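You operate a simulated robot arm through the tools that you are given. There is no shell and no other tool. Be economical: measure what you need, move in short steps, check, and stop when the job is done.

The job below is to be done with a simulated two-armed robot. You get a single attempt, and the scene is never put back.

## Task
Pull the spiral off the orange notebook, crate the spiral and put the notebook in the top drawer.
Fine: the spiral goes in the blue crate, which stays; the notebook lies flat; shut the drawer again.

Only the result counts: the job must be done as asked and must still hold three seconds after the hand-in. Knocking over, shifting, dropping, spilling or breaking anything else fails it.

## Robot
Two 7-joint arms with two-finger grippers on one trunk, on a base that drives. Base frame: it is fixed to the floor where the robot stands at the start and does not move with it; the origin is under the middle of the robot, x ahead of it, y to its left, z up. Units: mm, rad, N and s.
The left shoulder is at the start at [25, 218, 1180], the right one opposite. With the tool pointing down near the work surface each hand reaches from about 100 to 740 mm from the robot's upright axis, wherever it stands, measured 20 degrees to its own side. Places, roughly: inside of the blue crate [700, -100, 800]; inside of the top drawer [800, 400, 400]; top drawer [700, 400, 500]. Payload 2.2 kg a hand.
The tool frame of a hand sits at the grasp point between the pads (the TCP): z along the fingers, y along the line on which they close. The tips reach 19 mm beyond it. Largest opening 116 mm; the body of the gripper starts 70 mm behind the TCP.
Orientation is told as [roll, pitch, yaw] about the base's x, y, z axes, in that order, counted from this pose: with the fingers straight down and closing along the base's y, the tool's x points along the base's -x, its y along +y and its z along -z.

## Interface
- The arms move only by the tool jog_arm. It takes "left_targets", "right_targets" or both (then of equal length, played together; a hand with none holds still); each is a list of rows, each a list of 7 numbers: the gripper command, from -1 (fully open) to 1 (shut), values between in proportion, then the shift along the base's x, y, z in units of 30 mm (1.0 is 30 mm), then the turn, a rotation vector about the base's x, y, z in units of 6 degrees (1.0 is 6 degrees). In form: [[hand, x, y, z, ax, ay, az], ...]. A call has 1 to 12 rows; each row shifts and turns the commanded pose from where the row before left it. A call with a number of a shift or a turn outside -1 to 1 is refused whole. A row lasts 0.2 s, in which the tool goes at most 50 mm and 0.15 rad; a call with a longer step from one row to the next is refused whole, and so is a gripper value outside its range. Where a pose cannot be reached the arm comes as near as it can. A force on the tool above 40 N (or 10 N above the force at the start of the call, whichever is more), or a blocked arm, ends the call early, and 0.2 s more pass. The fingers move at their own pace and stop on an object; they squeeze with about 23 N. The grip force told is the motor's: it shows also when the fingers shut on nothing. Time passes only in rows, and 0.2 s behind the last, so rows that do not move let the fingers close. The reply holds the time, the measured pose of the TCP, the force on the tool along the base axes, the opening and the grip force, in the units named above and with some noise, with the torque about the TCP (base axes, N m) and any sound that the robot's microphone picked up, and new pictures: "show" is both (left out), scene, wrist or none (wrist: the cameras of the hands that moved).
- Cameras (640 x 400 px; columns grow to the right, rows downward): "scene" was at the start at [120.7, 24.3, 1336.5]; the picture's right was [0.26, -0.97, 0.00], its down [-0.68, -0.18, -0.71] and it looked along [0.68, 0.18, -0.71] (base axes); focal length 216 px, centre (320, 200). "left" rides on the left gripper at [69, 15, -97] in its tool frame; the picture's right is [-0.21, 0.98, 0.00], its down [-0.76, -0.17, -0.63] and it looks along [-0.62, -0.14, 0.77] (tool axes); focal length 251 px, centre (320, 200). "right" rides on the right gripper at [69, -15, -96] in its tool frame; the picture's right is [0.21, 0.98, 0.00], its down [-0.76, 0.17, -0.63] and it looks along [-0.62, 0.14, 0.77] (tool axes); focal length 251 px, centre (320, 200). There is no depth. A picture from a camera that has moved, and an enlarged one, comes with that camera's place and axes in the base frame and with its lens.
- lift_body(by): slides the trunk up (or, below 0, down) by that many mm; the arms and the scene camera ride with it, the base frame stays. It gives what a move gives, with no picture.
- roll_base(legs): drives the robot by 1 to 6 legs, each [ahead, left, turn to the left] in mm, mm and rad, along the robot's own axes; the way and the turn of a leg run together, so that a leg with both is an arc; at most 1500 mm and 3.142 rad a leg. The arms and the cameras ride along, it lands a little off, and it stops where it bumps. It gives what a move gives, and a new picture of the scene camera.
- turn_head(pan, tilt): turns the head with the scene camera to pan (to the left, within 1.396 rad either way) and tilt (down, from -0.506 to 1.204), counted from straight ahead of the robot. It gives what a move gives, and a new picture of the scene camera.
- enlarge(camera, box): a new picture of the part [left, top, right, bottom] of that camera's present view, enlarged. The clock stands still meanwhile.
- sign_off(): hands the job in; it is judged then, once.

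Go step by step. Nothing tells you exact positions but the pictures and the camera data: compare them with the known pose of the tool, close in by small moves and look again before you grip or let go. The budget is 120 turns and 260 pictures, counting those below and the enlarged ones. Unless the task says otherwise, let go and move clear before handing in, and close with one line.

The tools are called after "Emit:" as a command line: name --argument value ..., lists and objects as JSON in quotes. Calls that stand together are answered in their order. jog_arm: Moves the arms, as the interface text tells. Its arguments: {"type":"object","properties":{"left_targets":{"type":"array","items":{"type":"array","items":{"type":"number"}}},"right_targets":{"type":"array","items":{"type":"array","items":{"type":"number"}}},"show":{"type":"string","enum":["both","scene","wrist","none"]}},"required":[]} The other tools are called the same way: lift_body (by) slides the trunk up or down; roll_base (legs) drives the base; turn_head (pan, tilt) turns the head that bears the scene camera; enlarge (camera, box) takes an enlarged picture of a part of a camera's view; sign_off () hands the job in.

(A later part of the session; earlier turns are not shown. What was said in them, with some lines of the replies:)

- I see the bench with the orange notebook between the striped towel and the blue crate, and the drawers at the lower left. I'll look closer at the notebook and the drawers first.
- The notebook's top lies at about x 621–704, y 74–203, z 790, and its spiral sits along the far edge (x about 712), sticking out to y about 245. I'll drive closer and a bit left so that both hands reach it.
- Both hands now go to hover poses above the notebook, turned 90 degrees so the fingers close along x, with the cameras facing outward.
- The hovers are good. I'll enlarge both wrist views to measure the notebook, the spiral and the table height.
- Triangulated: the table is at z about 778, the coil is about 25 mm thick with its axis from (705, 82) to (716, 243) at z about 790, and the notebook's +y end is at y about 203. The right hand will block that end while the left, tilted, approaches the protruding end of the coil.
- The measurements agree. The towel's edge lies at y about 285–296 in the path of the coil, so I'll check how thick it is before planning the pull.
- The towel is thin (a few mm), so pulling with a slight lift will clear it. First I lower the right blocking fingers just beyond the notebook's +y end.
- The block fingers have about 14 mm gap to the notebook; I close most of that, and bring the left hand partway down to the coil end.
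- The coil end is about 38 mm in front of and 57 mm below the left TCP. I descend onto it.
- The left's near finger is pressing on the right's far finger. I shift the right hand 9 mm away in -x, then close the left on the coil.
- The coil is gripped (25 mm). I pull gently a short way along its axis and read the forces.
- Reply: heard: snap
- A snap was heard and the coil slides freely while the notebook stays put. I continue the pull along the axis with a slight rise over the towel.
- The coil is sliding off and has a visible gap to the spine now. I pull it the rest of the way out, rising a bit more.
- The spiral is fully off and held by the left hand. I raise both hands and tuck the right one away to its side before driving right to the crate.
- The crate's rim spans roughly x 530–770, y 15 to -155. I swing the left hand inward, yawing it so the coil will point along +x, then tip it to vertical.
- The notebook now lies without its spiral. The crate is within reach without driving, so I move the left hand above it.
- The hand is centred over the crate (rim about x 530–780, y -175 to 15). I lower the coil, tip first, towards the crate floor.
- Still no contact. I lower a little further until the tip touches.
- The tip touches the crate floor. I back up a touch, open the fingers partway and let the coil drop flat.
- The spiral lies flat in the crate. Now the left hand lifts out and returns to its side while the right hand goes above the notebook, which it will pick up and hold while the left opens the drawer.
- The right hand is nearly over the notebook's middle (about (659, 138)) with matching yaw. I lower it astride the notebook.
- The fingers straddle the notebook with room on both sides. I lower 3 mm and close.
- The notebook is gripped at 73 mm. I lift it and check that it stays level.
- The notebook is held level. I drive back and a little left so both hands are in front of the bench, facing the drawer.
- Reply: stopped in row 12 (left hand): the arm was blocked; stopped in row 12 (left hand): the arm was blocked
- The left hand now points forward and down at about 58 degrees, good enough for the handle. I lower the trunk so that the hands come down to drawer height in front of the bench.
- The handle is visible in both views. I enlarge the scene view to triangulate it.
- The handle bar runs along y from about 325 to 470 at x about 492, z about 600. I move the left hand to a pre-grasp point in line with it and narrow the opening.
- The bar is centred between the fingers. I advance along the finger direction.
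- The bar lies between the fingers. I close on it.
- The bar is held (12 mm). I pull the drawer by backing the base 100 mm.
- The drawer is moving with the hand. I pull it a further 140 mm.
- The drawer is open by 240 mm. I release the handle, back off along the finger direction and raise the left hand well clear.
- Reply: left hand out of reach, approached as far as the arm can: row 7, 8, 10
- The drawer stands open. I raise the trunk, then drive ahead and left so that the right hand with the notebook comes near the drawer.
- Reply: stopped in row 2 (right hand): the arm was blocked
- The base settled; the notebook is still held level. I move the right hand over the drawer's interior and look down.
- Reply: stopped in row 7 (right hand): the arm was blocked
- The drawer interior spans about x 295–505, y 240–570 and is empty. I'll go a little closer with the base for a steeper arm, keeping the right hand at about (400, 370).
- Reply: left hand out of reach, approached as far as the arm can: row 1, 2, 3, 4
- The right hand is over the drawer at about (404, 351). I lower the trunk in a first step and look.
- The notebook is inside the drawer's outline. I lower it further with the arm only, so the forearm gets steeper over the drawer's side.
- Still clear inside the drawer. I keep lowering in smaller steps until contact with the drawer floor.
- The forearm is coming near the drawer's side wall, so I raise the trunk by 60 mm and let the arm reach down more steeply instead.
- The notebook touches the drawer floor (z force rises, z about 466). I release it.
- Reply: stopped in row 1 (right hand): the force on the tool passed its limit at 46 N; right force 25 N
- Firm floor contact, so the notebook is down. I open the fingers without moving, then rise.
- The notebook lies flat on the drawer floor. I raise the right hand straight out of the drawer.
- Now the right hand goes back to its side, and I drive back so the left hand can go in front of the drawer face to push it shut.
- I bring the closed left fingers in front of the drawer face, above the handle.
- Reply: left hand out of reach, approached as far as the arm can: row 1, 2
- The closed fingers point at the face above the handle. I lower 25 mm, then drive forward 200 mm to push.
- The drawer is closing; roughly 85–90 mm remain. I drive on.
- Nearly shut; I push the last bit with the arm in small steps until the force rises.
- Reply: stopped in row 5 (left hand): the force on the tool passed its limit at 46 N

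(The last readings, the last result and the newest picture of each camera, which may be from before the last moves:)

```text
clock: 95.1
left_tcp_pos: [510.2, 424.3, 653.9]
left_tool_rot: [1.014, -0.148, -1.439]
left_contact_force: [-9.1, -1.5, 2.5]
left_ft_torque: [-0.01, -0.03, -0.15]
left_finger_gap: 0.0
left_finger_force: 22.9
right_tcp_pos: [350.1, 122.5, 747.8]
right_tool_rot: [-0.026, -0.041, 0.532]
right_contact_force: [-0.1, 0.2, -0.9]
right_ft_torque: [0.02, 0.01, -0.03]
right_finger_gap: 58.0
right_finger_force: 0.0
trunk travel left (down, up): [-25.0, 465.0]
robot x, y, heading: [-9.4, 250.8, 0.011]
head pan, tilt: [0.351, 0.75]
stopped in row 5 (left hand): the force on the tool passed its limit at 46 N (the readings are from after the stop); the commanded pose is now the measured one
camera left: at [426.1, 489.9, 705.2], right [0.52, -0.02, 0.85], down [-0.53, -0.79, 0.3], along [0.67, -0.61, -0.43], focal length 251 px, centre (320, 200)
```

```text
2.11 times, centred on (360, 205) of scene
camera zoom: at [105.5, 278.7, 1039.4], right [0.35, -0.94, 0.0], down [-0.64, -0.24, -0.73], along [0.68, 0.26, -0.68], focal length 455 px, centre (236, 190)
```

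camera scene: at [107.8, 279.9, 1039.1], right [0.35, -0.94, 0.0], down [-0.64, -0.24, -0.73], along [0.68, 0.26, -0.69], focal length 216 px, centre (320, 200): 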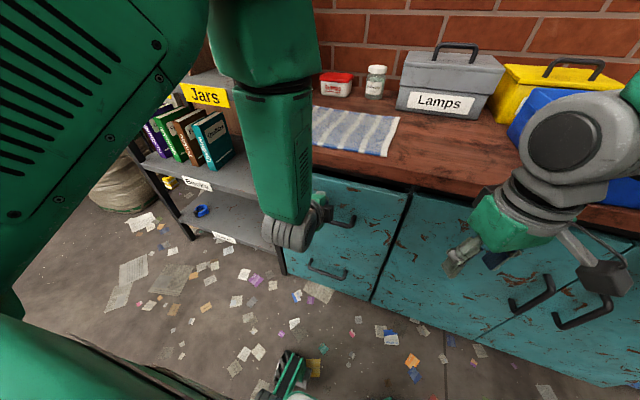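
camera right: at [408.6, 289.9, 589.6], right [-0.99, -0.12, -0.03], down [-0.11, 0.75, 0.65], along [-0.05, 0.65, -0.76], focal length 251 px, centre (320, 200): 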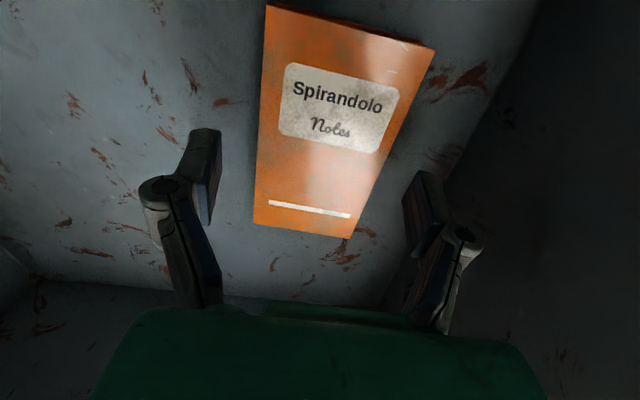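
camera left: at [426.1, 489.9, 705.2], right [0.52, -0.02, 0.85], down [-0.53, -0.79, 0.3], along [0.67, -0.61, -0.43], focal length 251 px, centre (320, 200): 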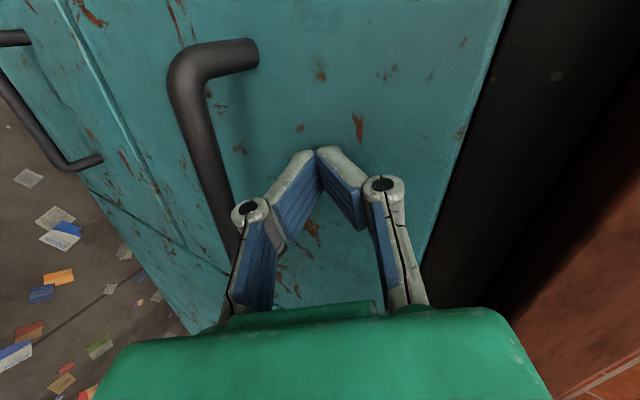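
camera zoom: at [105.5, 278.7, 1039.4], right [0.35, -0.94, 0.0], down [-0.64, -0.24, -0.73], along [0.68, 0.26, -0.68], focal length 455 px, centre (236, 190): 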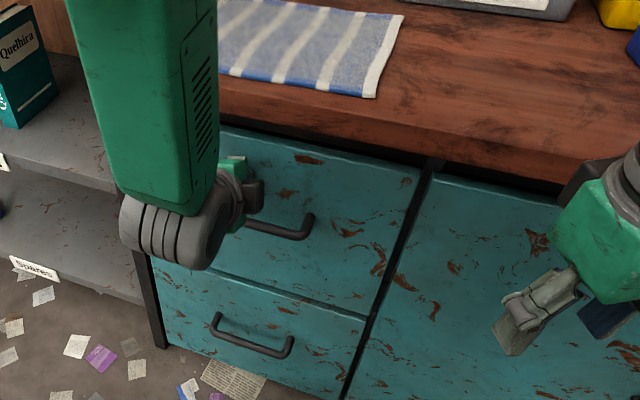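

The drawer hit its stop and is flush with the lower one. I back the left hand off, drive back and look over the whole scene.

Emit:
jog_arm --left_targets '[[1, -0.5, 0, 0.1, 0, 0, 0], [1, -0.8, 0, 0.1, 0, 0, 0], [1, -0.8, 0, 0.1, 0, 0, 0]]' --show "none"

Emit:
roll_base --legs '[[-250, 0, 0]]'

Emit:
lift_body --by 350

Emit:
turn_head --pan 0.1 --tilt 0.75

Emit:
enlarge --camera "scene" --box '[180, 120, 500, 320]'

```text
clock: 96.1
left_tcp_pos: [433.6, 436.2, 631.8]
left_tool_rot: [0.926, -0.175, -1.373]
left_contact_force: [0.3, -0.1, 1.0]
left_ft_torque: [0.0, 0.03, 0.05]
left_finger_gap: 0.0
left_finger_force: 23.1
right_tcp_pos: [348.6, 123.5, 749.4]
right_tool_rot: [-0.029, -0.044, 0.533]
right_contact_force: [0.1, 0.5, -0.2]
right_ft_torque: [0.02, -0.02, -0.01]
right_finger_gap: 57.7
right_finger_force: 0.0
trunk travel left (down, up): [-25.0, 465.0]
robot x, y, heading: [-9.6, 251.8, 0.012]
head pan, tilt: [0.351, 0.75]
stopped in row 3 (left hand): the arm was blocked; the commanded pose is now the measured one
```

```text
clock: 98.0
left_tcp_pos: [181.0, 433.9, 633.9]
left_tool_rot: [0.93, -0.179, -1.371]
left_contact_force: [-0.8, -0.4, 0.6]
left_ft_torque: [0.0, -0.01, -0.04]
left_finger_gap: 0.0
left_finger_force: 23.4
right_tcp_pos: [96.6, 122.3, 748.5]
right_tool_rot: [-0.028, -0.046, 0.534]
right_contact_force: [-0.6, 0.3, 0.3]
right_ft_torque: [0.01, -0.01, 0.0]
right_finger_gap: 58.2
right_finger_force: 0.3
trunk travel left (down, up): [-25.0, 465.0]
robot x, y, heading: [-263.4, 246.7, 0.013]
head pan, tilt: [0.351, 0.75]
camera scene: at [-146.5, 276.8, 1039.4], right [0.36, -0.93, 0.0], down [-0.64, -0.24, -0.73], along [0.68, 0.26, -0.68], focal length 216 px, centre (320, 200)
```

scene: 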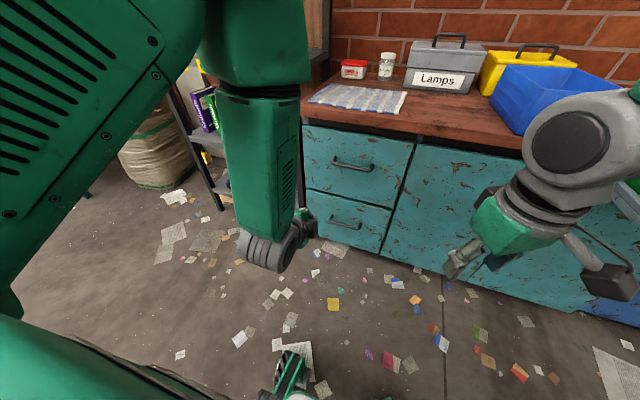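

```text
clock: 101.4
left_tcp_pos: [180.7, 434.6, 984.4]
left_tool_rot: [0.931, -0.181, -1.369]
left_contact_force: [-0.7, 0.3, -0.6]
left_ft_torque: [0.01, -0.03, 0.0]
left_finger_gap: 0.0
left_finger_force: 22.9
right_tcp_pos: [96.3, 120.9, 1098.7]
right_tool_rot: [-0.03, -0.046, 0.538]
right_contact_force: [0.3, -0.3, -0.2]
right_ft_torque: [0.01, 0.0, 0.03]
right_finger_gap: 58.4
right_finger_force: 0.1
trunk travel left (down, up): [-375.0, 115.0]
robot x, y, heading: [-261.8, 245.1, 0.012]
head pan, tilt: [0.351, 0.75]
```

```text
clock: 102.1
left_tcp_pos: [181.3, 434.9, 984.8]
left_tool_rot: [0.932, -0.18, -1.368]
left_contact_force: [0.2, 0.5, 0.6]
left_ft_torque: [0.01, -0.01, -0.01]
left_finger_gap: 0.0
left_finger_force: 22.7
right_tcp_pos: [95.3, 120.9, 1099.9]
right_tool_rot: [-0.031, -0.046, 0.536]
right_contact_force: [-0.4, -0.1, 0.5]
right_ft_torque: [0.0, -0.02, 0.01]
right_finger_gap: 58.0
right_finger_force: 0.1
trunk travel left (down, up): [-375.0, 115.0]
robot x, y, heading: [-261.2, 242.0, 0.013]
head pan, tilt: [0.099, 0.75]
camera scene: at [-139.7, 256.8, 1389.3], right [0.11, -0.99, 0.0], down [-0.68, -0.08, -0.73], along [0.72, 0.08, -0.68], focal length 216 px, centre (320, 200)
```

scene: 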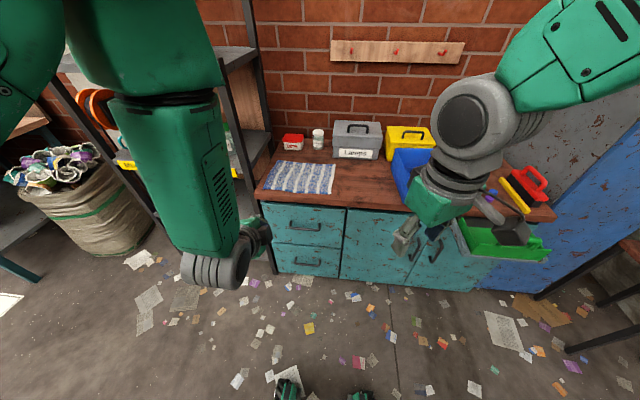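

```text
2.00 times, centred on (340, 220) of scene
camera zoom: at [-139.7, 256.8, 1389.3], right [0.11, -0.99, 0.0], down [-0.68, -0.08, -0.73], along [0.72, 0.08, -0.68], focal length 432 px, centre (280, 160)
```

zoom: 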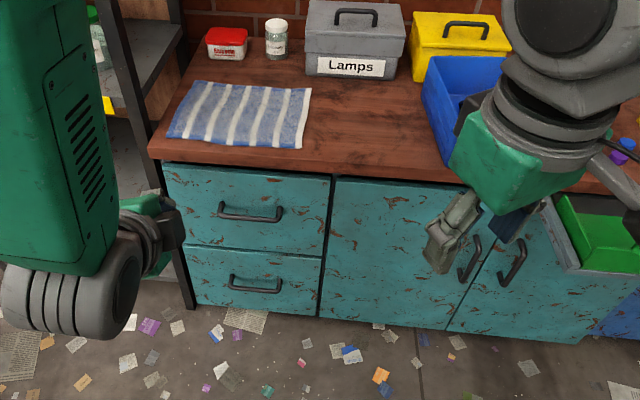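

The drawer is shut and flush, the towel and boxes look unmoved, the spiral was last seen lying in the crate, and both hands are clear. I'm handing in.

Emit:
sign_off

```text
The job is handed in.
```

The spiral is off the notebook and in the blue crate, the notebook lies flat in the top drawer, the drawer is shut again, and I've handed the job in.
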